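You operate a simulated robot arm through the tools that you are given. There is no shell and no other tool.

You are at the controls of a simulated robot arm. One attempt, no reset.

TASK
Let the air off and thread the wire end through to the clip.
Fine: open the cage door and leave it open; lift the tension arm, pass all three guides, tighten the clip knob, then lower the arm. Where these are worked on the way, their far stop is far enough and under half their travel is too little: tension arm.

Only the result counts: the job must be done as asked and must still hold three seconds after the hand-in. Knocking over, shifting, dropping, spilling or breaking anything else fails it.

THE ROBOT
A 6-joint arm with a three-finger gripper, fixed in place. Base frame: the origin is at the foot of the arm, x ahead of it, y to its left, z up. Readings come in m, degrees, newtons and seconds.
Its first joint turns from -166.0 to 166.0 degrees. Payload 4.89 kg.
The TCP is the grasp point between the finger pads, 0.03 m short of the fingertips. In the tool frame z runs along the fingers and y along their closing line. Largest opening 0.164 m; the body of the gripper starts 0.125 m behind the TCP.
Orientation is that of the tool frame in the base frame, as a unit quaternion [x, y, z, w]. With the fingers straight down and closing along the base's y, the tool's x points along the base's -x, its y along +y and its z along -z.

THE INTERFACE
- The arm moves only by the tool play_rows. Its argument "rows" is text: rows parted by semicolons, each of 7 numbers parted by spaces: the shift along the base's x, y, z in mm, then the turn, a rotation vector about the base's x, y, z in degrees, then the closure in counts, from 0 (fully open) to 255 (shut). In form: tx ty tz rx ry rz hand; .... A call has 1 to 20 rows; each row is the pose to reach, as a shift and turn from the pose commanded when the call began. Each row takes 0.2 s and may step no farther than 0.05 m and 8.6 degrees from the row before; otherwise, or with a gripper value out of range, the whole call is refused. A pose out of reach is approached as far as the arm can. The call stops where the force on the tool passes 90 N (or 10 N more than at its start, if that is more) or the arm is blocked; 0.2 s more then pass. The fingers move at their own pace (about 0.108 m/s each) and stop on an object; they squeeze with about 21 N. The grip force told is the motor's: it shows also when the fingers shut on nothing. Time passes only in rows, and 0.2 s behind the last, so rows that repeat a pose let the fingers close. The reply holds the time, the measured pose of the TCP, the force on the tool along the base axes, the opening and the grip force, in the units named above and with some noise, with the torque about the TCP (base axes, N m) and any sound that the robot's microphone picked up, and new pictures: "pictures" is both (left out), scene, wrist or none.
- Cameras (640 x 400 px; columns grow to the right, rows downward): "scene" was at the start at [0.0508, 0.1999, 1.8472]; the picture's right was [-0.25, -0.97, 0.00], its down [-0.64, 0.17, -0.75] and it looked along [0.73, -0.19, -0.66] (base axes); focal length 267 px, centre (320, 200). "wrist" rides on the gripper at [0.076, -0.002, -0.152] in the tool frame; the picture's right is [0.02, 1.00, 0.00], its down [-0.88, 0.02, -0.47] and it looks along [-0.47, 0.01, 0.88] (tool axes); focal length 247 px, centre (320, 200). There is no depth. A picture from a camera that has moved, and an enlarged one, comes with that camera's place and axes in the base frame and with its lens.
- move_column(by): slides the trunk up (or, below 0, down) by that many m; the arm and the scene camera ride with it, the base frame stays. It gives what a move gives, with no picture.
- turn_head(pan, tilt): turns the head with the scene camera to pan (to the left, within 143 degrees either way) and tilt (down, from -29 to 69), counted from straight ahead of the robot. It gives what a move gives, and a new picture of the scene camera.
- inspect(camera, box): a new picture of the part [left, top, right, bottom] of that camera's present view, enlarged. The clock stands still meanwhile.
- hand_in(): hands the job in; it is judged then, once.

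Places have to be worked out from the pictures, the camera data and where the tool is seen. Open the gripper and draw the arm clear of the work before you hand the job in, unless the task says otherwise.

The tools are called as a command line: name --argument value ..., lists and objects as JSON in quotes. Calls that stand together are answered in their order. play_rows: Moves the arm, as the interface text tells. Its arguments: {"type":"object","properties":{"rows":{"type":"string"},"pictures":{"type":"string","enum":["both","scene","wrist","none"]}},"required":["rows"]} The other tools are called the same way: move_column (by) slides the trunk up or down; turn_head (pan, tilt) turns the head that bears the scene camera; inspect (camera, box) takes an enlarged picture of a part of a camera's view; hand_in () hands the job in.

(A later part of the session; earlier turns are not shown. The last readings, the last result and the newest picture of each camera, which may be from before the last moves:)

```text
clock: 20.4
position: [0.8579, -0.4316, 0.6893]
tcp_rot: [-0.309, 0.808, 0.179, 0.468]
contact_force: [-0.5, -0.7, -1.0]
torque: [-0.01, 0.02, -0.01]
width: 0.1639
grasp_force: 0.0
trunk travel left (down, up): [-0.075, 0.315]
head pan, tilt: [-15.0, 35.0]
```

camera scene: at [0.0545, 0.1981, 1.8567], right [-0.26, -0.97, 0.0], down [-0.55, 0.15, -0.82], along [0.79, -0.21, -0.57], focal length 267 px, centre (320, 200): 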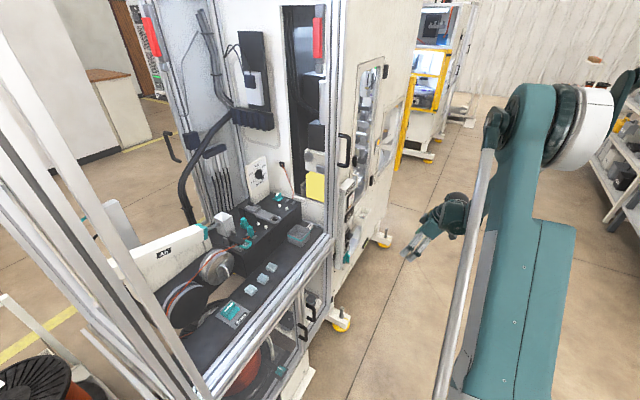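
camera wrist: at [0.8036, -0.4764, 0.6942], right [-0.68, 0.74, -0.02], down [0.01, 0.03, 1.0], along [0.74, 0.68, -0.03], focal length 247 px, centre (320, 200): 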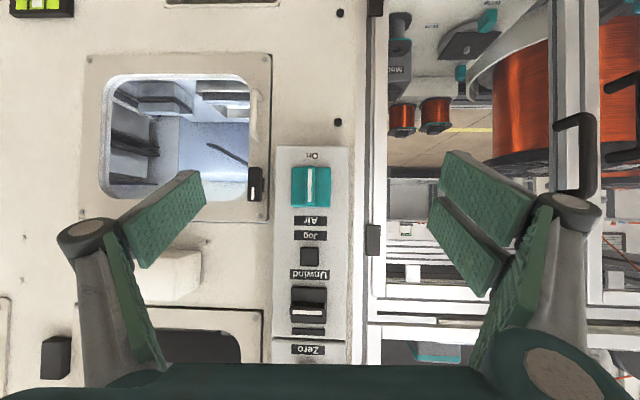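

Now I bring the tool horizontal, facing the valve squarely, with the fingers partly closed, and stop short of the valve to check alignment.

play_rows --rows "20 17 -5 5 -5.6 0 50; 45 37 -10 10 -11.1 0 100; 70 57 -15 15.1 -16.7 0 150; 95 80 -20 20.1 -22.3 0 150; 122 100 -24 20.1 -22.3 0 150; 122 100 -24 20.1 -22.3 0 150" --pictures "both"

inspect --camera "wrist" --box '[200, 100, 440, 260]'

```text
clock: 21.8
position: [0.9801, -0.3322, 0.6641]
tcp_rot: [-0.253, 0.659, 0.254, 0.661]
contact_force: [0.1, 0.0, -0.2]
torque: [-0.05, -0.01, 0.0]
width: 0.0673
grasp_force: 0.0
trunk travel left (down, up): [-0.075, 0.315]
head pan, tilt: [-15.0, 35.0]
camera scene: at [0.0542, 0.1982, 1.6067], right [-0.26, -0.97, 0.0], down [-0.55, 0.15, -0.82], along [0.79, -0.21, -0.57], focal length 267 px, centre (320, 200)
camera wrist: at [0.8682, -0.4339, 0.5872], right [-0.67, 0.74, -0.02], down [-0.37, -0.3, 0.88], along [0.65, 0.6, 0.48], focal length 247 px, centre (320, 200)
```

scene: 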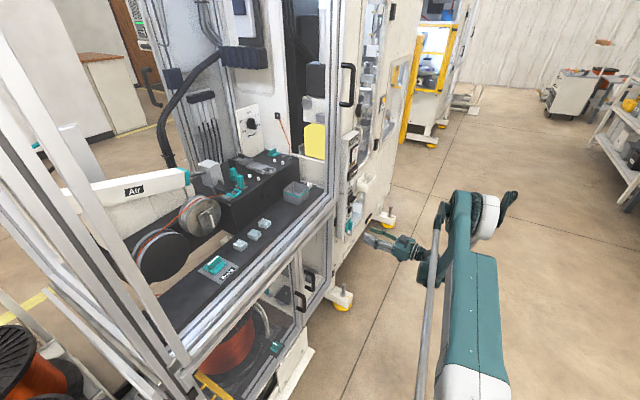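
wrist: 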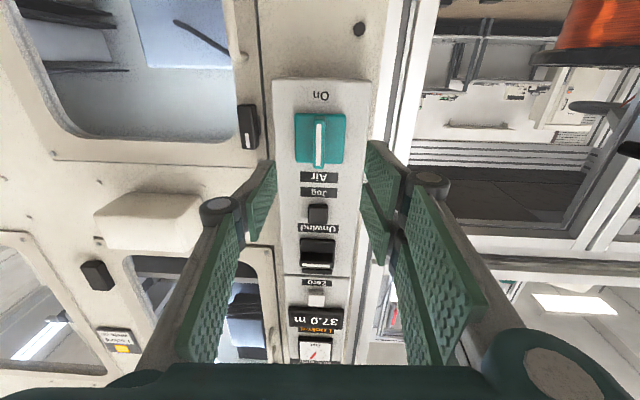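

```text
2.50 times, centred on (320, 180) of wrist
camera zoom: at [0.8682, -0.4339, 0.5872], right [-0.67, 0.74, -0.02], down [-0.37, -0.3, 0.88], along [0.65, 0.6, 0.48], focal length 617 px, centre (320, 250)
```

zoom: 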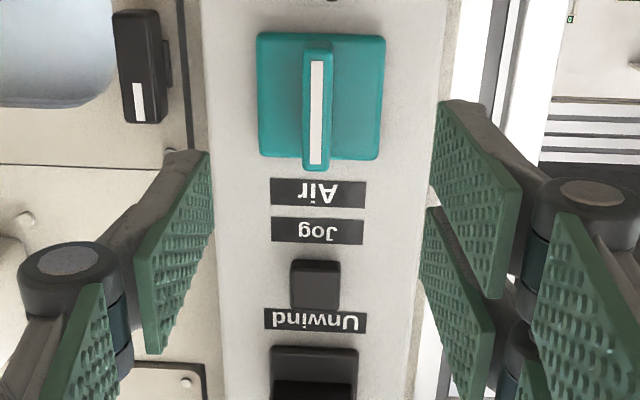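

The tool axis is aligned with the handle to within a couple of mm, plate about 145 mm ahead. I advance 100 mm with the fingers straddling the lever and check.

play_rows --rows "19 17 0 0 0 0 150; 37 34 0 0 0 0 150; 56 50 0 0 0 0 150; 74 67 0 0 0 0 150; 74 67 0 0 0 0 150" --pictures "wrist"

inspect --camera "wrist" --box '[200, 60, 440, 240]'

```text
clock: 23.0
position: [1.0533, -0.2653, 0.6634]
tcp_rot: [-0.252, 0.659, 0.253, 0.662]
contact_force: [0.2, 0.3, -0.7]
torque: [0.0, 0.0, -0.01]
width: 0.0676
grasp_force: 0.0
trunk travel left (down, up): [-0.075, 0.315]
head pan, tilt: [-15.0, 35.0]
camera wrist: at [0.9412, -0.3673, 0.5858], right [-0.67, 0.74, -0.02], down [-0.37, -0.3, 0.88], along [0.65, 0.6, 0.48], focal length 247 px, centre (320, 200)
```

wrist: 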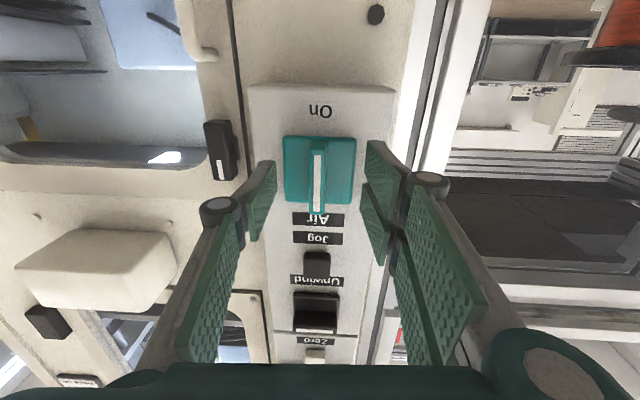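

```text
2.22 times, centred on (320, 150) of wrist
camera zoom: at [0.9412, -0.3673, 0.5858], right [-0.67, 0.74, -0.02], down [-0.37, -0.3, 0.88], along [0.65, 0.6, 0.48], focal length 549 px, centre (320, 311)
```

zoom: 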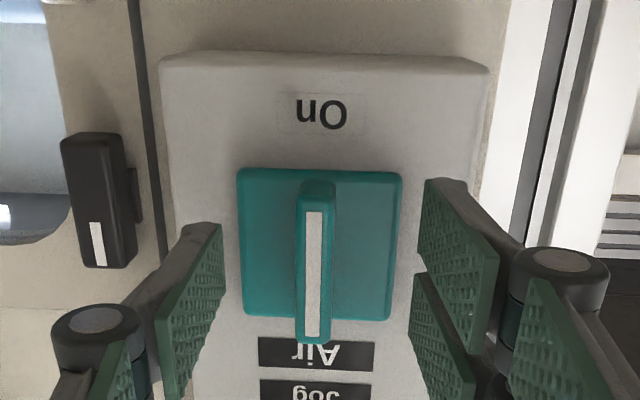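

Alignment is confirmed: lever 30 mm proud of the plate, plate 45 mm ahead of the TCP. I advance 8 mm and close on the lever.

play_rows --rows "7 5 0 0 0 0 150; 7 5 0 0 0 0 255; 7 5 0 0 0 0 255; 7 5 0 0 0 0 255; 7 5 0 0 0 0 255" --pictures "wrist"

```text
clock: 24.2
position: [1.0601, -0.2604, 0.6647]
tcp_rot: [-0.252, 0.659, 0.253, 0.662]
contact_force: [10.5, -5.6, 2.8]
torque: [-0.07, 0.11, 0.59]
width: 0.013
grasp_force: 44.7
trunk travel left (down, up): [-0.075, 0.315]
head pan, tilt: [-15.0, 35.0]
camera wrist: at [0.948, -0.3629, 0.5864], right [-0.67, 0.74, -0.02], down [-0.37, -0.3, 0.88], along [0.65, 0.6, 0.48], focal length 247 px, centre (320, 200)
```

wrist: 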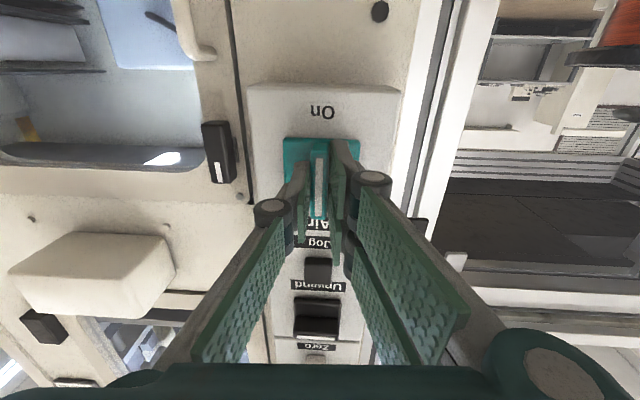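

The lever is gripped (13 mm). I try a small clockwise turn about the panel normal and watch the torque.

play_rows --rows "0 0 0 3 2.7 0 255; 0 0 0 6 5.4 0 255; 0 0 0 9 8.1 0 255; 0 0 0 9 8.1 0 255" --pictures "wrist"

```text
clock: 25.2
position: [1.0603, -0.2596, 0.665]
tcp_rot: [-0.182, 0.682, 0.322, 0.631]
contact_force: [-7.0, -10.1, 11.5]
torque: [-1.39, -1.69, 0.74]
width: 0.0201
grasp_force: 45.0
trunk travel left (down, up): [-0.075, 0.315]
head pan, tilt: [-15.0, 35.0]
camera wrist: at [0.9362, -0.3503, 0.5885], right [-0.66, 0.73, 0.19], down [-0.24, -0.44, 0.86], along [0.71, 0.52, 0.47], focal length 247 px, centre (320, 200)
```

wrist: 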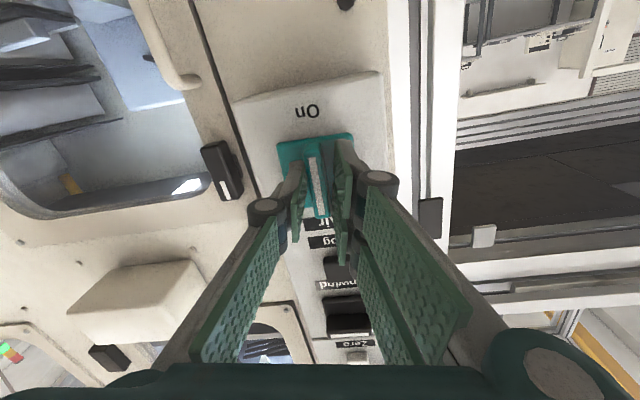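

The fingers were pried open and the lever stayed, so that direction is against the stop. I turn back and go counter-clockwise.

play_rows --rows "0 0 0 -4.5 -4 0 255; 0 0 0 -9 -8.1 0 255; 0 0 0 -13 -11.7 0 255; 0 0 0 -18 -16.2 0 255; 0 0 0 -18 -16.2 0 255" --pictures "wrist"

```text
clock: 26.4
position: [1.0598, -0.2609, 0.6636]
tcp_rot: [-0.321, 0.629, 0.182, 0.684]
contact_force: [12.2, -17.3, -6.5]
torque: [0.05, 0.05, 0.46]
width: 0.0131
grasp_force: 45.6
trunk travel left (down, up): [-0.075, 0.315]
head pan, tilt: [-15.0, 35.0]
camera wrist: at [0.959, -0.3749, 0.5879], right [-0.65, 0.72, -0.23], down [-0.49, -0.17, 0.86], along [0.58, 0.67, 0.46], focal length 247 px, centre (320, 200)
```

wrist: 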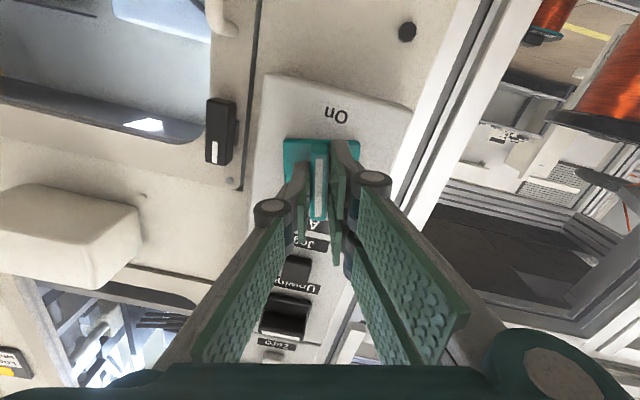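

That direction moves freely (width still 13 mm, the teal handle turned with me). I continue the turn by about 78° more.

play_rows --rows "0.5 -0.5 0 -5.8 -5.2 0 255; 1 -1 0 -11.6 -10.4 0 255; 1 -1 0 -17.4 -15.7 0 255; 1 -1 0 -23.2 -20.9 0 255; 1 -1 0 -29 -26.1 0 255; 1 -1 0 -34.8 -31.3 0 255; 1 -1 0 -40.6 -36.5 0 255; 1 -1 0 -46.4 -41.7 0 255; 1 -1 0 -52.2 -47 0 255; 1 -1 0 -58 -52.2 0 255; 1 -1 0 -58 -52.2 0 255" --pictures "wrist"

```text
clock: 28.8
position: [1.0621, -0.2616, 0.6643]
tcp_rot: [-0.637, 0.33, -0.245, 0.652]
contact_force: [-9.2, -12.6, 4.0]
torque: [0.3, -0.29, 0.95]
width: 0.0131
grasp_force: 45.3
out of reach, approached as far as the arm can: row 10, 11
trunk travel left (down, up): [-0.075, 0.315]
head pan, tilt: [-15.0, 35.0]
camera wrist: at [0.9999, -0.4182, 0.6616], right [-0.09, 0.05, -0.99], down [-0.94, 0.34, 0.1], along [0.34, 0.94, 0.02], focal length 247 px, centre (320, 200)
```

wrist: 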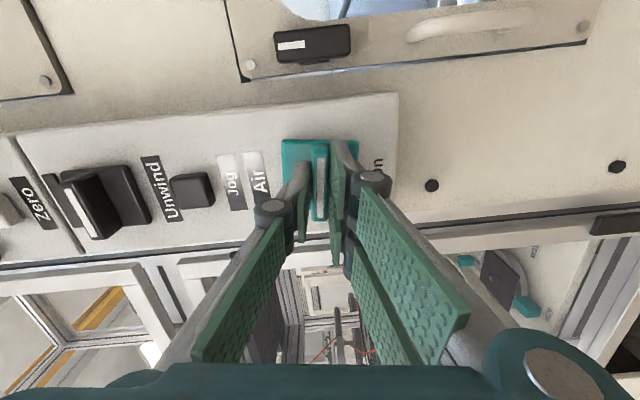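

The handle has turned about 85°. I open the fingers, back straight out and look at the panel state.

play_rows --rows "0 0 0 0 0 0 170; 0 0 0 0 0 0 150; -22 -20 0 0 0 0 150; -45 -40 0 0 0 0 150; -74 -67 0 0 0 0 150; -104 -94 0 0 0 0 150; -134 -120 0 0 0 0 150" --pictures "both"

inspect --camera "wrist" --box '[0, 50, 400, 250]'

inspect --camera "scene" --box '[300, 120, 440, 260]'

```text
clock: 30.4
position: [0.9261, -0.3806, 0.6632]
tcp_rot: [-0.636, 0.333, -0.241, 0.653]
contact_force: [1.2, 1.4, -0.1]
torque: [-0.01, -0.01, -0.08]
width: 0.0677
grasp_force: 0.1
trunk travel left (down, up): [-0.075, 0.315]
head pan, tilt: [-15.0, 35.0]
camera scene: at [0.0551, 0.1989, 1.6065], right [-0.26, -0.97, 0.0], down [-0.55, 0.15, -0.82], along [0.79, -0.21, -0.57], focal length 267 px, centre (320, 200)
camera wrist: at [0.8644, -0.5393, 0.6592], right [-0.09, 0.06, -0.99], down [-0.94, 0.33, 0.11], along [0.34, 0.94, 0.02], focal length 247 px, centre (320, 200)
```

scene: 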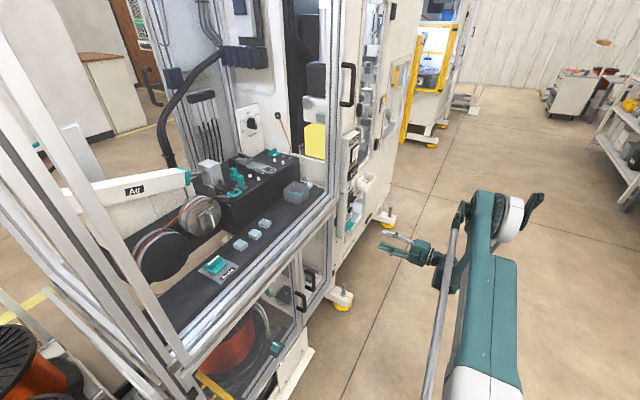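
wrist: 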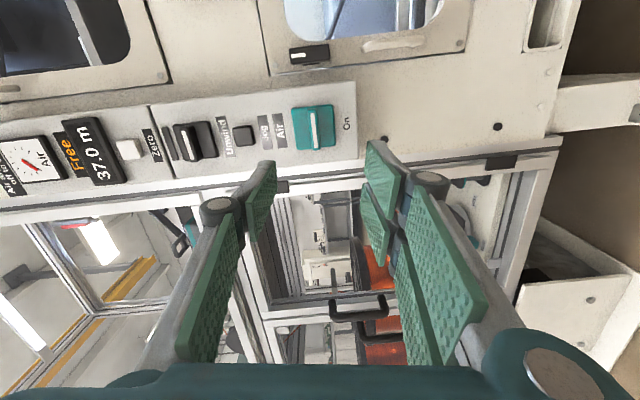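

```text
1.60 times, centred on (200, 150) of wrist
camera zoom: at [0.8644, -0.5393, 0.6592], right [-0.09, 0.06, -0.99], down [-0.94, 0.33, 0.11], along [0.34, 0.94, 0.02], focal length 395 px, centre (512, 280)
```

zoom: 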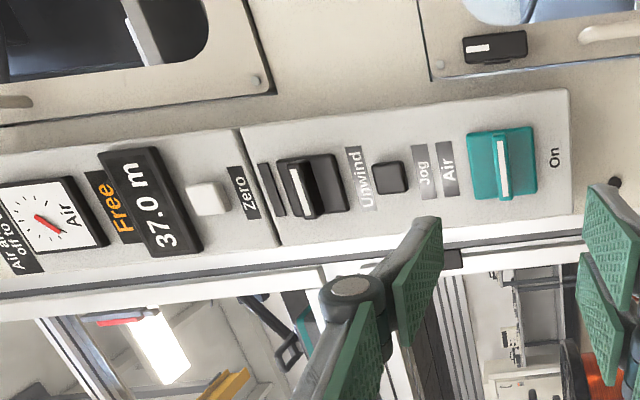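

```text
2.86 times, centred on (370, 190) of scene
camera zoom: at [0.0551, 0.1989, 1.6065], right [-0.26, -0.97, 0.0], down [-0.55, 0.15, -0.82], along [0.79, -0.21, -0.57], focal length 764 px, centre (177, 229)
```

zoom: 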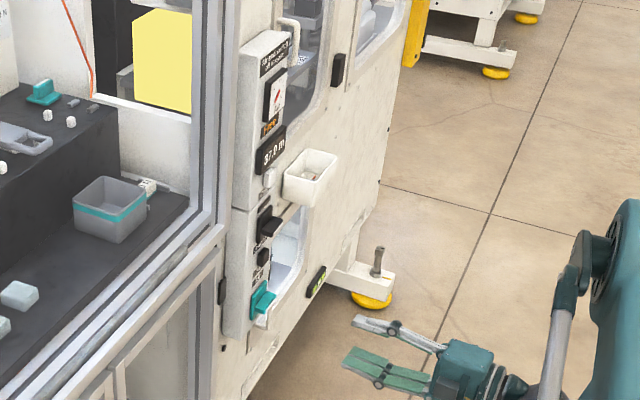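

The display now reads "Free" and the gauge is at zero: the air is off. Now I study how the cage door moves, looking at the top rail and the right stile.

turn_head --pan 0 --tilt 0

inspect --camera "scene" --box '[280, 40, 480, 180]'

inspect --camera "scene" --box '[0, 0, 240, 160]'

```text
clock: 31.4
position: [0.9262, -0.3827, 0.6636]
tcp_rot: [-0.636, 0.333, -0.242, 0.653]
contact_force: [-0.1, -0.1, 1.0]
torque: [0.04, 0.01, 0.02]
width: 0.0675
grasp_force: 0.1
trunk travel left (down, up): [-0.075, 0.315]
head pan, tilt: [0.0, 0.0]
camera scene: at [0.0594, 0.2209, 1.6627], right [0.0, -1.0, 0.0], down [0.0, 0.0, -1.0], along [1.0, 0.0, 0.0], focal length 267 px, centre (320, 200)
```

scene: 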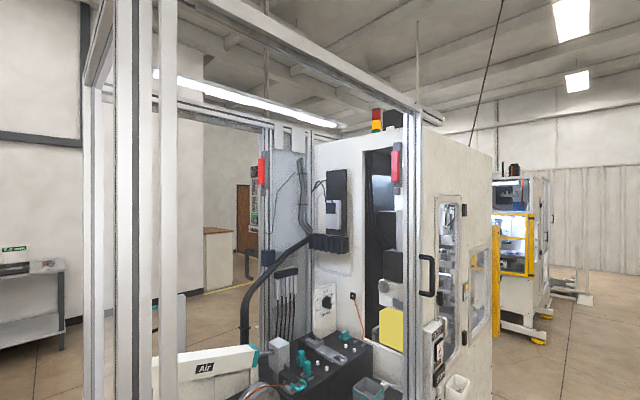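

```text
2.86 times, centred on (380, 110) of scene
camera zoom: at [0.0594, 0.2209, 1.6627], right [0.0, -1.0, 0.0], down [0.0, 0.0, -1.0], along [1.0, 0.0, 0.0], focal length 764 px, centre (149, 457)
```

zoom: 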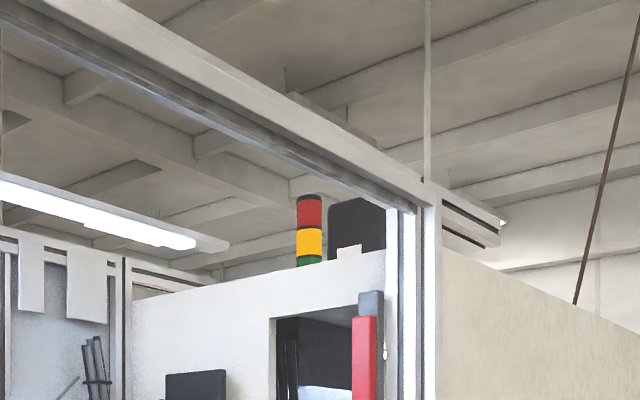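

```text
2.50 times, centred on (120, 80) of scene
camera zoom: at [0.0594, 0.2209, 1.6627], right [0.0, -1.0, 0.0], down [0.0, 0.0, -1.0], along [1.0, 0.0, 0.0], focal length 668 px, centre (820, 500)
```

zoom: 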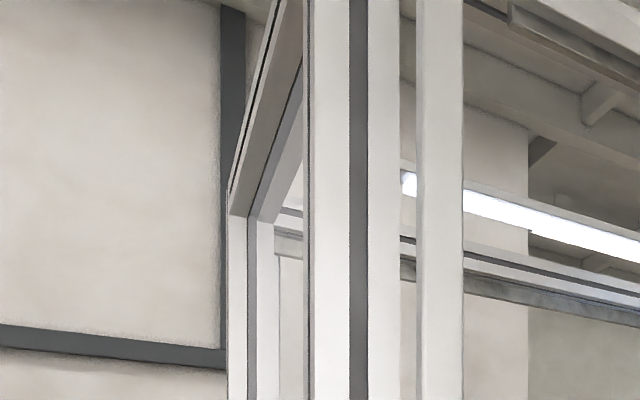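

I look closely at the left stile of the door for hinges.

turn_head --pan 35 --tilt 25

inspect --camera "scene" --box '[300, 0, 460, 200]'

inspect --camera "scene" --box '[300, 200, 460, 400]'

```text
clock: 32.5
position: [0.9243, -0.3821, 0.6624]
tcp_rot: [-0.635, 0.333, -0.242, 0.653]
contact_force: [-0.1, -0.2, 0.1]
torque: [0.01, 0.01, 0.0]
width: 0.0678
grasp_force: 0.1
trunk travel left (down, up): [-0.075, 0.315]
head pan, tilt: [35.0, 25.0]
camera scene: at [0.0449, 0.2737, 1.6225], right [0.57, -0.82, 0.0], down [-0.35, -0.24, -0.91], along [0.74, 0.52, -0.42], focal length 267 px, centre (320, 200)
```

scene: 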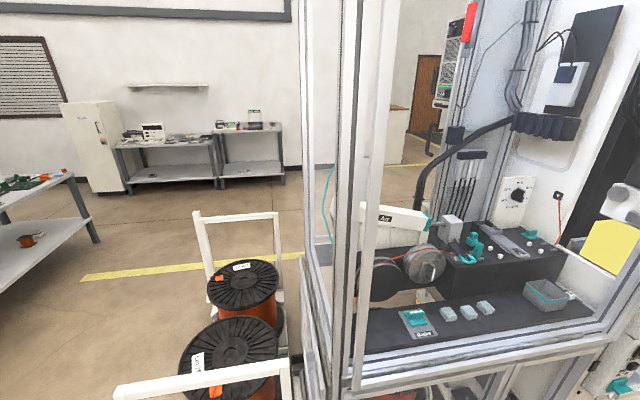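

```text
2.00 times, centred on (380, 100) of scene
camera zoom: at [0.0449, 0.2737, 1.6225], right [0.57, -0.82, 0.0], down [-0.35, -0.24, -0.91], along [0.74, 0.52, -0.42], focal length 534 px, centre (200, 400)
```

zoom: 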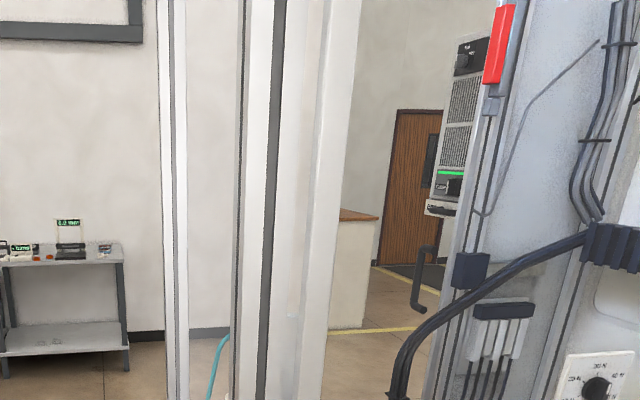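

```text
2.00 times, centred on (380, 300) of scene
camera zoom: at [0.0449, 0.2737, 1.6225], right [0.57, -0.82, 0.0], down [-0.35, -0.24, -0.91], along [0.74, 0.52, -0.42], focal length 534 px, centre (200, 0)
```

zoom: 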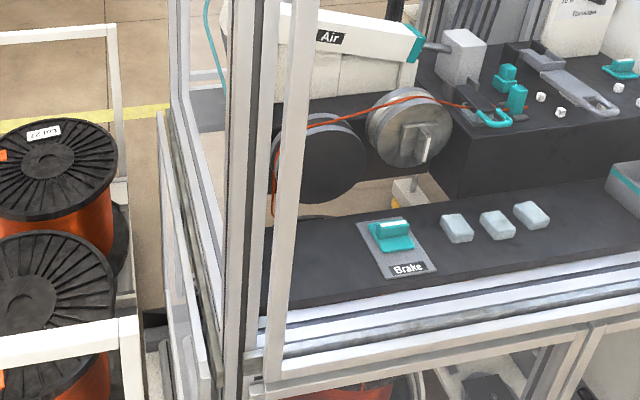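

No hinges are visible on the left; the frame appears to run on top and bottom tracks, i.e. it slides. I bring the arm back, unroll it and move up to view the door's right stile and handle.

play_rows --rows "-34 -22 10 5.7 5.1 0 150; -68 -44 40 11.5 10.3 0 150; -100 -50 80 17.2 15.5 0 150; -120 -45 124 23 20.7 0 150; -135 -35 168 28.7 25.8 0 150; -150 -25 212 34.4 31 0 150; -165 -15 256 40.2 36.2 0 150; -175 -5 300 45.9 41.3 0 150; -180 3 346 51.6 46.5 0 150; -180 3 392 57.4 51.7 0 150; -180 3 440 63.2 56.9 0 150; -180 3 488 63.2 56.9 0 150; -180 3 536 63.2 56.9 0 150; -180 3 584 63.2 56.9 0 150; -180 3 632 63.2 56.9 0 150; -180 3 637 63.2 56.9 0 150" --pictures "wrist"

inspect --camera "wrist" --box '[220, 20, 460, 220]'

```text
refused: row 2 steps farther than a row can; nothing moved
```

```text
2.00 times, centred on (340, 120) of wrist
camera zoom: at [0.8638, -0.5403, 0.6593], right [-0.09, 0.06, -0.99], down [-0.94, 0.34, 0.11], along [0.34, 0.94, 0.02], focal length 494 px, centre (280, 360)
```

zoom: 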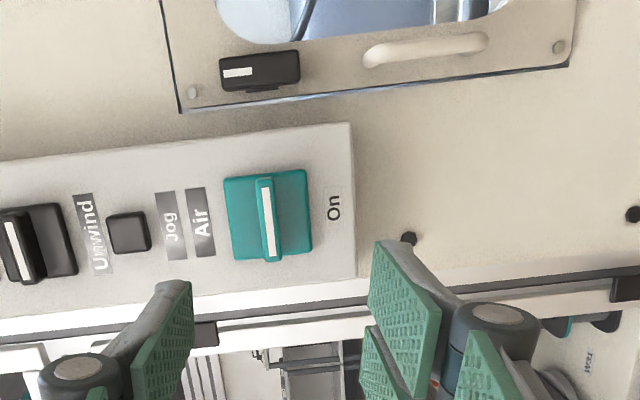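

One step was too long; I resend the same move with smaller steps.

play_rows --rows "-30 -20 8 5.7 5.1 0 150; -58 -40 32 11.5 10.3 0 150; -84 -50 70 17.2 15.5 0 150; -104 -48 112 23 20.7 0 150; -120 -40 155 28.7 25.8 0 150; -135 -30 198 34.4 31 0 150; -150 -20 242 40.2 36.2 0 150; -162 -10 287 45.9 41.3 0 150; -172 -3 333 51.6 46.5 0 150; -178 3 380 57.4 51.7 0 150; -180 3 428 63.2 56.9 0 150; -180 3 476 63.2 56.9 0 150; -180 3 524 63.2 56.9 0 150; -180 3 572 63.2 56.9 0 150; -180 3 620 63.2 56.9 0 150; -180 3 637 63.2 56.9 0 150; -180 3 637 63.2 56.9 0 150" --pictures "wrist"

inspect --camera "wrist" --box '[180, 0, 460, 200]'

```text
clock: 36.1
position: [0.7482, -0.3791, 1.2996]
tcp_rot: [-0.252, 0.661, 0.274, 0.651]
contact_force: [-0.2, 0.1, 1.3]
torque: [-0.03, 0.01, -0.03]
width: 0.0674
grasp_force: 0.0
trunk travel left (down, up): [-0.075, 0.315]
head pan, tilt: [35.0, 25.0]
camera wrist: at [0.6382, -0.483, 1.2231], right [-0.69, 0.72, 0.01], down [-0.33, -0.33, 0.88], along [0.64, 0.6, 0.47], focal length 247 px, centre (320, 200)
```

wrist: 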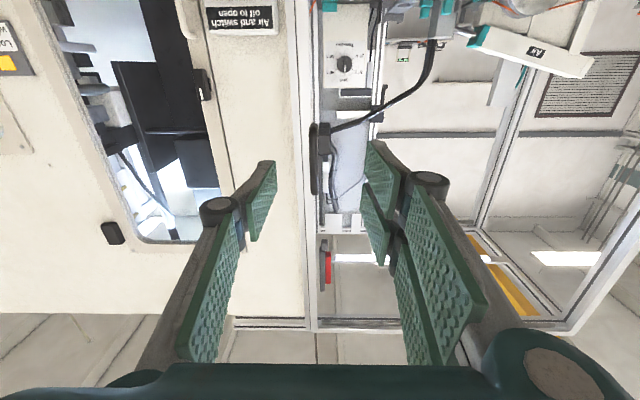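

```text
2.00 times, centred on (320, 100) of wrist
camera zoom: at [0.6382, -0.483, 1.2231], right [-0.69, 0.72, 0.01], down [-0.33, -0.33, 0.88], along [0.64, 0.6, 0.47], focal length 494 px, centre (320, 400)
```

zoom: 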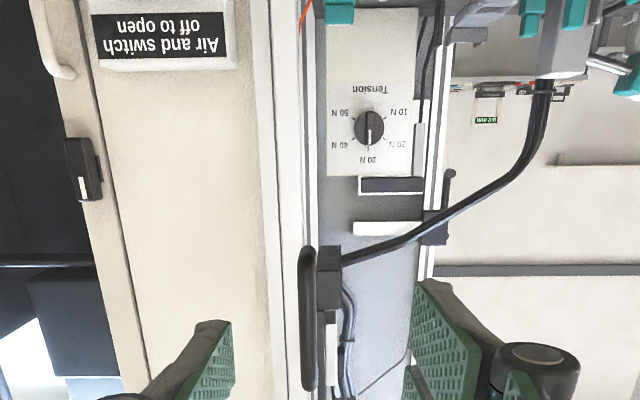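

The handle bar is seen end-on, on the door's right stile, at about c=0.64 along the normal, z 1.32–1.48. I approach to roughly 12 cm in front of it at mid-height.

play_rows --rows "28 23 17 0 0 0 120; 56 46 34 0 0 0 120; 84 69 51 0 0 0 120; 112 92 68 0 0 0 120; 140 115 85 0 0 0 120; 168 138 100 0 0 0 120; 168 138 100 0 0 0 120" --pictures "wrist"

inspect --camera "wrist" --box '[220, 80, 420, 240]'

turn_head --pan -15 --tilt 15

```text
clock: 37.7
position: [0.9165, -0.238, 1.3979]
tcp_rot: [-0.253, 0.661, 0.274, 0.651]
contact_force: [-1.1, -0.5, -0.1]
torque: [0.02, 0.04, 0.0]
width: 0.0869
grasp_force: 0.1
trunk travel left (down, up): [-0.075, 0.315]
head pan, tilt: [35.0, 25.0]
camera wrist: at [0.8047, -0.3417, 1.3216], right [-0.69, 0.72, 0.01], down [-0.33, -0.33, 0.88], along [0.64, 0.6, 0.47], focal length 247 px, centre (320, 200)
```

wrist: 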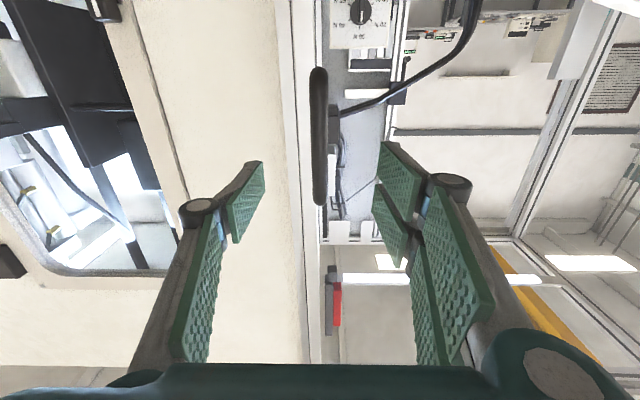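

```text
2.50 times, centred on (320, 160) of wrist
camera zoom: at [0.8047, -0.3417, 1.3216], right [-0.69, 0.72, 0.01], down [-0.33, -0.33, 0.88], along [0.64, 0.6, 0.47], focal length 617 px, centre (320, 300)
```

zoom: 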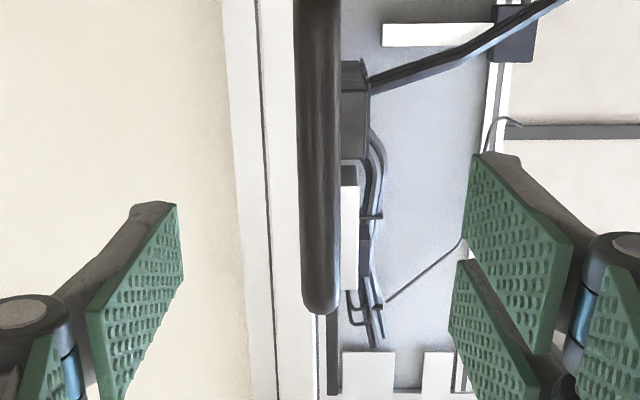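

```text
clock: 38.8
position: [0.9147, -0.2386, 1.3984]
tcp_rot: [-0.252, 0.661, 0.275, 0.651]
contact_force: [0.0, -0.2, 0.0]
torque: [-0.01, 0.01, -0.06]
width: 0.0864
grasp_force: 0.1
trunk travel left (down, up): [-0.075, 0.315]
head pan, tilt: [-15.0, 15.0]
camera scene: at [0.0596, 0.1968, 1.6386], right [-0.26, -0.97, 0.0], down [-0.25, 0.07, -0.97], along [0.93, -0.25, -0.26], focal length 267 px, centre (320, 200)
```

scene: 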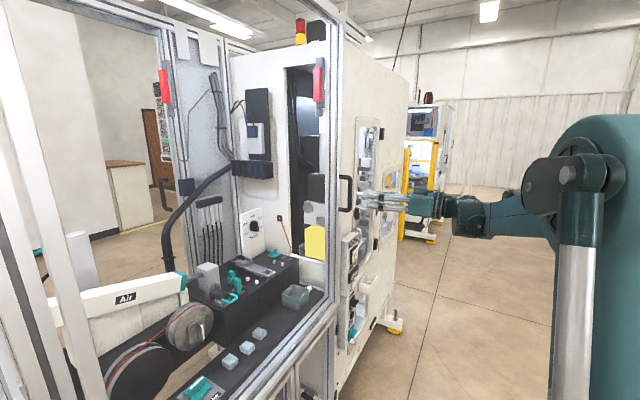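

The bar is centred between the fingers, roughly 12–14 cm ahead. I advance 120 mm and close on it.

play_rows --rows "22 21 0 0 0 0 120; 44 42 0 0 0 0 120; 66 63 0 0 0 0 120; 87 83 0 0 0 0 120; 87 83 0 0 0 0 120" --pictures "both"

inspect --camera "wrist" --box '[220, 100, 420, 260]'

inspect --camera "scene" --box '[300, 120, 440, 260]'

```text
clock: 40.0
position: [1.0016, -0.1546, 1.4005]
tcp_rot: [-0.252, 0.661, 0.274, 0.651]
contact_force: [0.4, 0.0, -1.5]
torque: [-0.01, 0.02, 0.01]
width: 0.0865
grasp_force: 0.0
trunk travel left (down, up): [-0.075, 0.315]
head pan, tilt: [-15.0, 15.0]
camera scene: at [0.0594, 0.1965, 1.6387], right [-0.26, -0.97, 0.0], down [-0.25, 0.07, -0.97], along [0.93, -0.25, -0.26], focal length 267 px, centre (320, 200)
camera wrist: at [0.8912, -0.2588, 1.3228], right [-0.69, 0.72, 0.01], down [-0.33, -0.33, 0.88], along [0.64, 0.6, 0.47], focal length 247 px, centre (320, 200)
```

scene: 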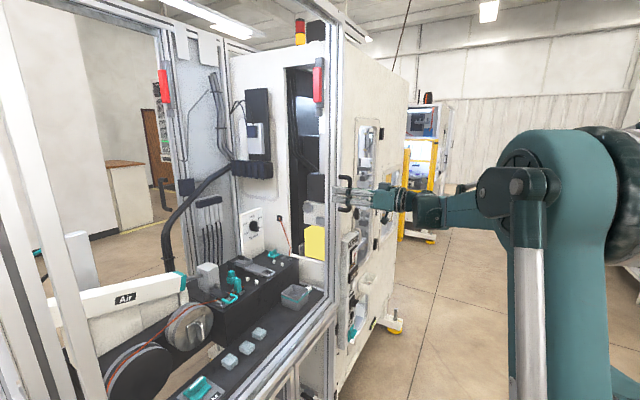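
wrist: 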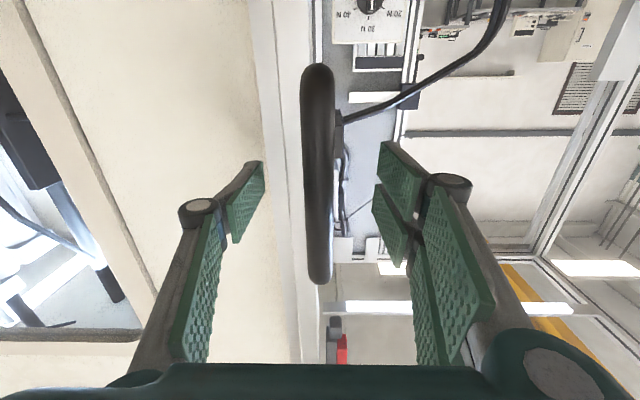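

```text
2.50 times, centred on (320, 180) of wrist
camera zoom: at [0.8912, -0.2588, 1.3228], right [-0.69, 0.72, 0.01], down [-0.33, -0.33, 0.88], along [0.64, 0.6, 0.47], focal length 617 px, centre (320, 250)
```

zoom: 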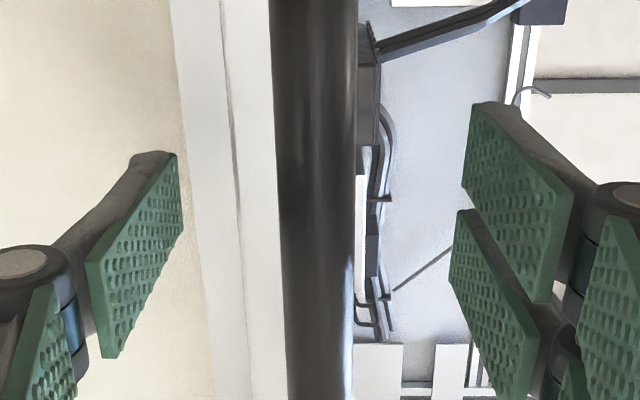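

```text
2.86 times, centred on (370, 190) of scene
camera zoom: at [0.0594, 0.1965, 1.6387], right [-0.26, -0.97, 0.0], down [-0.25, 0.07, -0.97], along [0.93, -0.25, -0.26], focal length 764 px, centre (177, 229)
```

zoom: 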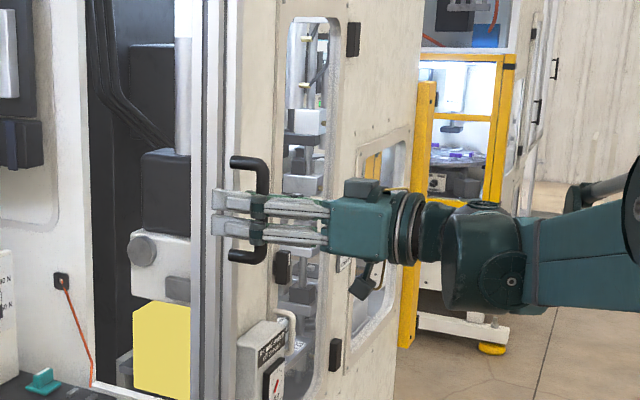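

The bar is slightly behind the grasp point and the tips are near the stile, so I back off 15 mm and close on the bar.

play_rows --rows "-11 -10 0 0 0 0 120; -11 -10 0 0 0 0 255; -11 -10 0 0 0 0 255; -11 -10 0 0 0 0 255; -11 -10 0 0 0 0 255" --pictures "wrist"

```text
clock: 41.2
position: [0.9897, -0.1655, 1.4006]
tcp_rot: [-0.251, 0.662, 0.274, 0.651]
contact_force: [2.2, -1.3, 3.1]
torque: [-1.55, -1.26, -0.03]
width: 0.017
grasp_force: 44.7
trunk travel left (down, up): [-0.075, 0.315]
head pan, tilt: [-15.0, 15.0]
camera wrist: at [0.8802, -0.2688, 1.3237], right [-0.69, 0.72, 0.01], down [-0.33, -0.33, 0.88], along [0.64, 0.6, 0.47], focal length 247 px, centre (320, 200)
```

wrist: 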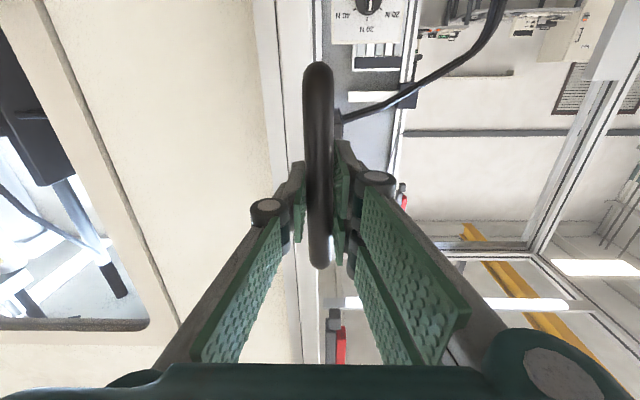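

The bar is gripped (17 mm). I try sliding it 30 mm to the machine's right and watch the forces.

play_rows --rows "7 -7 0 0 0 0 255; 14 -15 0 0 0 0 255; 21 -22 0 0 0 0 255; 21 -22 0 0 0 0 255" --pictures "scene"

```text
clock: 41.8
position: [0.9925, -0.1643, 1.4017]
tcp_rot: [-0.26, 0.659, 0.278, 0.649]
contact_force: [-34.8, 20.4, 11.1]
torque: [-1.56, -1.69, -0.31]
width: 0.0169
grasp_force: 44.8
trunk travel left (down, up): [-0.075, 0.315]
head pan, tilt: [-15.0, 15.0]
stopped in row 2: the force on the tool passed its limit at 102 N (the readings are from after the stop); the commanded pose is now the measured one
camera scene: at [0.0562, 0.1986, 1.6389], right [-0.26, -0.97, 0.0], down [-0.25, 0.07, -0.97], along [0.93, -0.25, -0.26], focal length 267 px, centre (320, 200)
```

scene: 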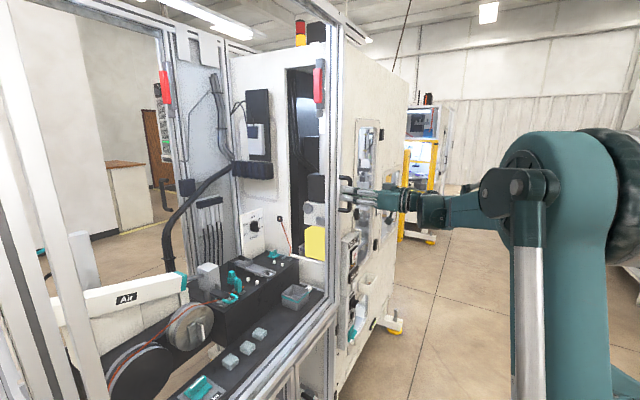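

Rightward is blocked. I try pulling outward (hinged case) by a small amount.

play_rows --rows "-4 -4 0 0 0 0 255; -8 -7 0 0 0 0 255; -11 -10 0 0 0 0 255; -11 -10 0 0 0 0 255" --pictures "scene"

```text
clock: 42.8
position: [0.9855, -0.1723, 1.3973]
tcp_rot: [-0.257, 0.661, 0.276, 0.648]
contact_force: [-10.2, 60.7, -1.9]
torque: [-2.05, -1.17, -0.02]
width: 0.0175
grasp_force: 44.7
trunk travel left (down, up): [-0.075, 0.315]
head pan, tilt: [-15.0, 15.0]
camera scene: at [0.0588, 0.2015, 1.6379], right [-0.26, -0.97, 0.0], down [-0.25, 0.06, -0.97], along [0.93, -0.25, -0.26], focal length 267 px, centre (320, 200)
```

scene: 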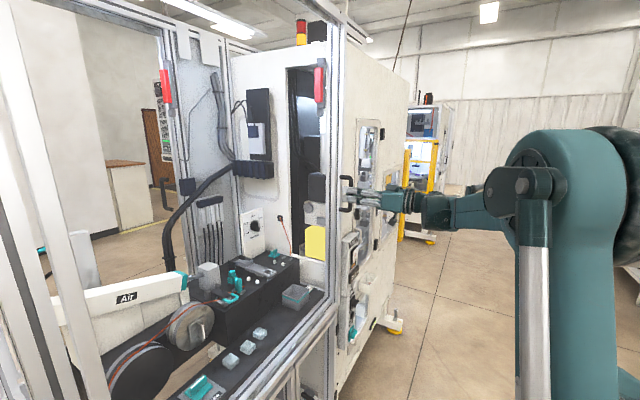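

The tool moved about 10 mm outward with ~34 N along the normal; I check whether the door moved or the bar merely slid in the fingers.

play_rows --rows "0 0 0 0 0 0 255" --pictures "wrist"

inspect --camera "scene" --box '[300, 120, 440, 260]'

```text
clock: 43.2
position: [0.9862, -0.1703, 1.3991]
tcp_rot: [-0.259, 0.661, 0.278, 0.647]
contact_force: [-15.8, 62.2, -9.8]
torque: [-2.22, -1.12, 0.05]
width: 0.0175
grasp_force: 44.8
trunk travel left (down, up): [-0.075, 0.315]
head pan, tilt: [-15.0, 15.0]
camera wrist: at [0.8757, -0.2781, 1.3219], right [-0.7, 0.71, 0.01], down [-0.33, -0.33, 0.88], along [0.63, 0.62, 0.47], focal length 247 px, centre (320, 200)
```

wrist: 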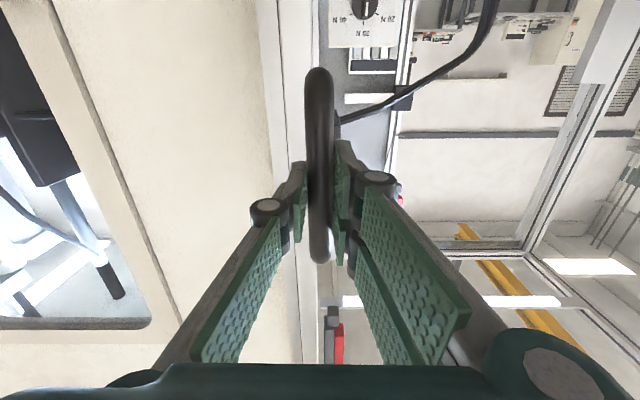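

```text
2.86 times, centred on (370, 190) of scene
camera zoom: at [0.0588, 0.2015, 1.6379], right [-0.26, -0.97, 0.0], down [-0.25, 0.06, -0.97], along [0.93, -0.25, -0.26], focal length 764 px, centre (177, 229)
```

zoom: 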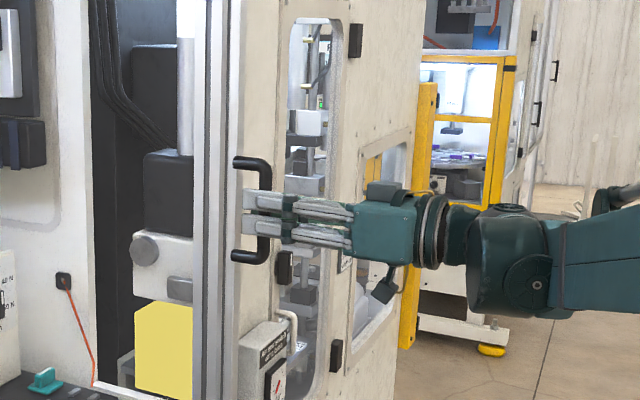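

The bar just slid in the fingers, so it doesn't swing outward. I try sliding to the machine's left.

play_rows --rows "3 10 0 0 0 0 255; -4 18 0 0 0 0 255; -11 25 0 0 0 0 255; -18 32 0 0 0 0 255; -18 32 0 0 0 0 255" --pictures "both"

```text
clock: 44.4
position: [0.966, -0.1477, 1.3997]
tcp_rot: [-0.256, 0.66, 0.277, 0.649]
contact_force: [-24.6, -23.1, -8.7]
torque: [-1.3, -1.67, 0.0]
width: 0.0171
grasp_force: 45.0
trunk travel left (down, up): [-0.075, 0.315]
head pan, tilt: [-15.0, 15.0]
camera scene: at [0.0581, 0.1949, 1.6389], right [-0.26, -0.97, 0.0], down [-0.25, 0.07, -0.97], along [0.93, -0.25, -0.26], focal length 267 px, centre (320, 200)
camera wrist: at [0.858, -0.2543, 1.3226], right [-0.7, 0.71, 0.01], down [-0.33, -0.34, 0.88], along [0.63, 0.61, 0.47], focal length 247 px, centre (320, 200)
```

scene: 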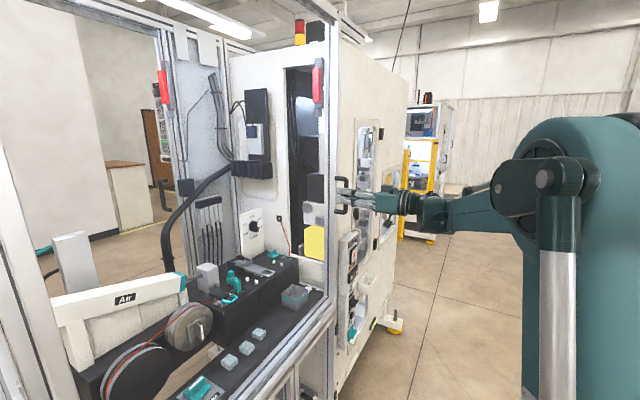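
wrist: 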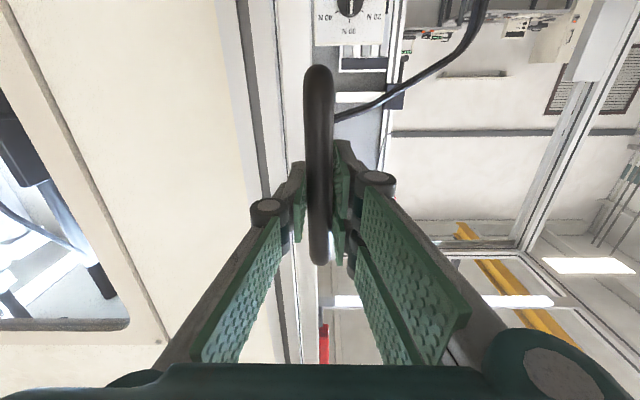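

The door slid left by 30 mm—its left stile shifted in the scene view. I carry on sliding left along the track.

play_rows --rows "-17 17 0 0 0 0 255; -34 36 0 0 0 0 255; -51 55 0 0 0 0 255; -68 73 0 0 0 0 255; -85 92 0 0 0 0 255; -102 110 0 0 0 0 255; -119 129 0 0 0 0 255; -136 147 0 0 0 0 255; -152 166 0 0 0 0 255; -169 184 0 0 0 0 255; -186 203 0 0 0 0 255; -203 221 0 0 0 0 255; -203 221 0 0 0 0 255" --pictures "both"

```text
clock: 47.2
position: [0.7637, 0.0761, 1.3974]
tcp_rot: [-0.257, 0.66, 0.279, 0.649]
contact_force: [-21.7, -22.5, -17.2]
torque: [-1.21, -1.73, -0.04]
width: 0.0167
grasp_force: 45.3
trunk travel left (down, up): [-0.075, 0.315]
head pan, tilt: [-15.0, 15.0]
camera scene: at [0.0587, 0.1952, 1.6387], right [-0.26, -0.97, 0.0], down [-0.25, 0.07, -0.97], along [0.93, -0.25, -0.26], focal length 267 px, centre (320, 200)
camera wrist: at [0.6539, -0.0293, 1.3214], right [-0.7, 0.71, 0.01], down [-0.33, -0.34, 0.88], along [0.63, 0.61, 0.47], focal length 247 px, centre (320, 200)
```

scene: 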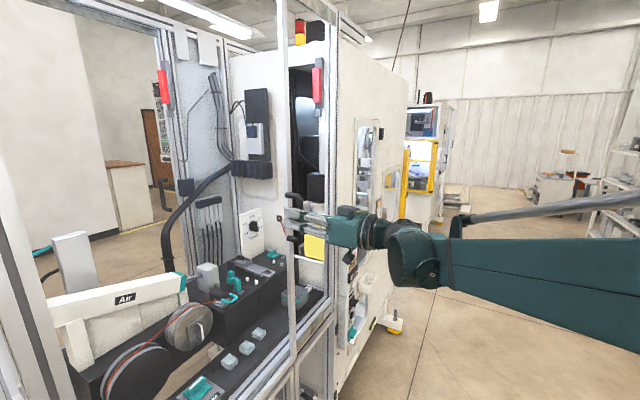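
wrist: 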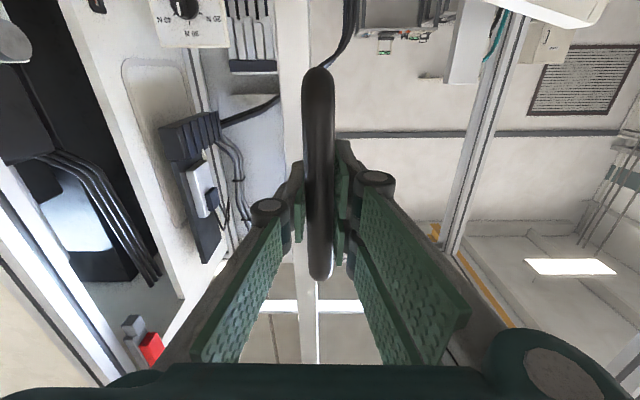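

It slides easily. I continue another 0.2 m.

play_rows --rows "-17 18 0 0 0 0 255; -33 37 0 0 0 0 255; -50 56 0 0 0 0 255; -67 74 0 0 0 0 255; -84 93 0 0 0 0 255; -100 111 0 0 0 0 255; -117 130 0 0 0 0 255; -134 149 0 0 0 0 255; -134 149 0 0 0 0 255" --pictures "both"

```text
clock: 49.2
position: [0.6275, 0.2215, 1.3993]
tcp_rot: [-0.257, 0.659, 0.279, 0.649]
contact_force: [-61.8, -60.4, -22.8]
torque: [-1.34, -1.52, 1.18]
width: 0.016
grasp_force: 44.9
trunk travel left (down, up): [-0.075, 0.315]
head pan, tilt: [-15.0, 15.0]
camera scene: at [0.0557, 0.1924, 1.6391], right [-0.26, -0.97, 0.0], down [-0.25, 0.07, -0.97], along [0.93, -0.25, -0.26], focal length 267 px, centre (320, 200)
camera wrist: at [0.5173, 0.1159, 1.3224], right [-0.7, 0.71, 0.01], down [-0.33, -0.34, 0.88], along [0.63, 0.61, 0.47], focal length 247 px, centre (320, 200)
```

scene: 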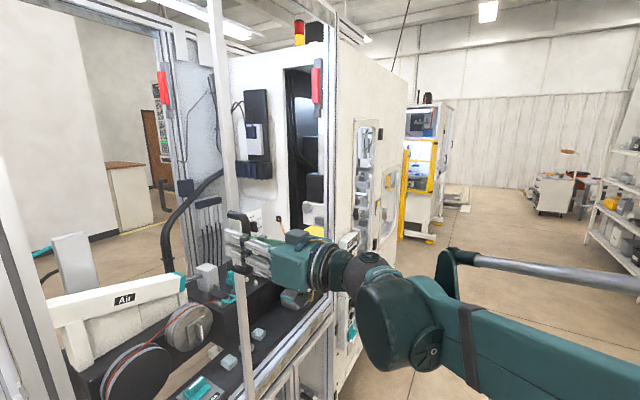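
wrist: 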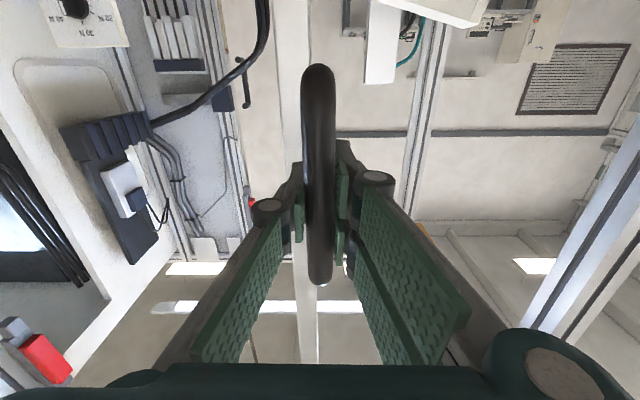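

The normal force shows the track is turned about 1° from my assumption (machine yaw ≈43.2°). I correct outward 10 mm and slide about 0.16 m further for clearance.

play_rows --rows "-7 -7 0 0 0 0 255; -20 7 0 0 0 0 255; -34 21 0 0 0 0 255; -47 36 0 0 0 0 255; -61 50 0 0 0 0 255; -75 65 0 0 0 0 255; -89 80 0 0 0 0 255; -103 94 0 0 0 0 255; -116 109 0 0 0 0 255; -116 109 0 0 0 0 255" --pictures "both"

```text
clock: 51.5
position: [0.5193, 0.3247, 1.3988]
tcp_rot: [-0.251, 0.662, 0.273, 0.651]
contact_force: [24.6, -58.6, 7.5]
torque: [-1.14, -1.15, 1.0]
width: 0.0166
grasp_force: 45.4
trunk travel left (down, up): [-0.075, 0.315]
head pan, tilt: [-15.0, 15.0]
stopped in row 10: the force on the tool passed its limit at 102 N (the readings are from after the stop); the commanded pose is now the measured one
camera scene: at [0.0613, 0.192, 1.6388], right [-0.26, -0.97, 0.0], down [-0.25, 0.07, -0.97], along [0.93, -0.25, -0.26], focal length 267 px, centre (320, 200)
camera wrist: at [0.4083, 0.221, 1.3217], right [-0.69, 0.73, 0.01], down [-0.33, -0.33, 0.88], along [0.64, 0.6, 0.47], focal length 247 px, centre (320, 200)
```

scene: 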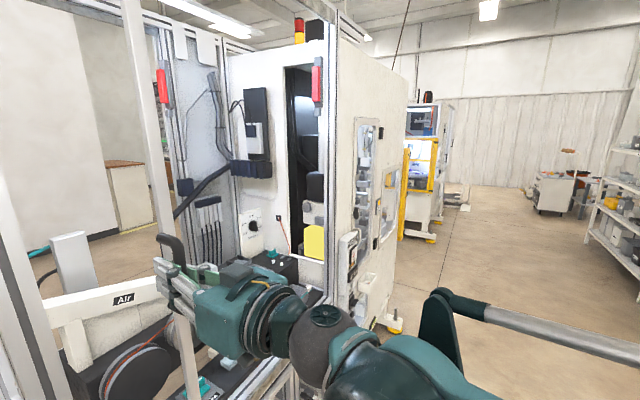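
wrist: 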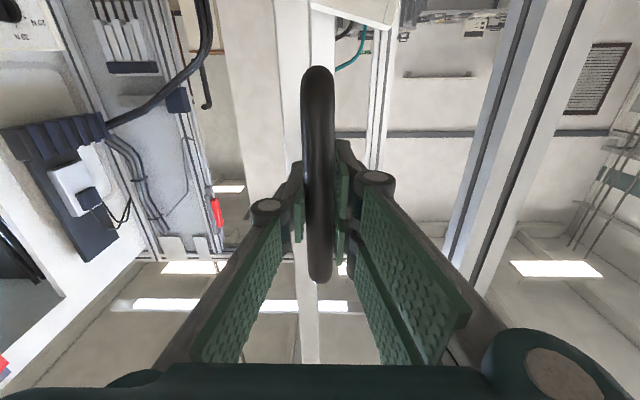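

The door has reached its stop (opened about 0.68 m). I release the handle and back off along the normal.

play_rows --rows "3 -3 0 0 0 0 255; 3 -3 0 0 0 0 130; 3 -3 0 0 0 0 110; -12 -17 0 0 0 0 110; -28 -30 0 0 0 0 110; -46 -46 0 0 0 0 110; -46 -46 0 0 0 0 110" --pictures "scene"

```text
clock: 53.0
position: [0.4676, 0.2852, 1.3974]
tcp_rot: [-0.255, 0.661, 0.275, 0.65]
contact_force: [1.0, 0.4, 0.6]
torque: [0.02, -0.03, 0.04]
width: 0.0936
grasp_force: 0.0
trunk travel left (down, up): [-0.075, 0.315]
head pan, tilt: [-15.0, 15.0]
camera scene: at [0.06, 0.1968, 1.6386], right [-0.26, -0.97, 0.0], down [-0.25, 0.07, -0.97], along [0.93, -0.25, -0.26], focal length 267 px, centre (320, 200)
```

scene: 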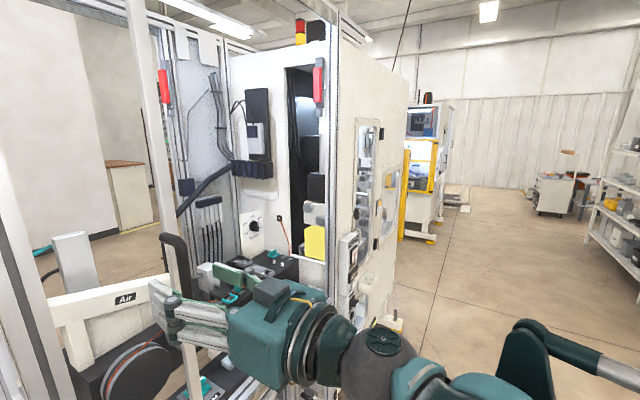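

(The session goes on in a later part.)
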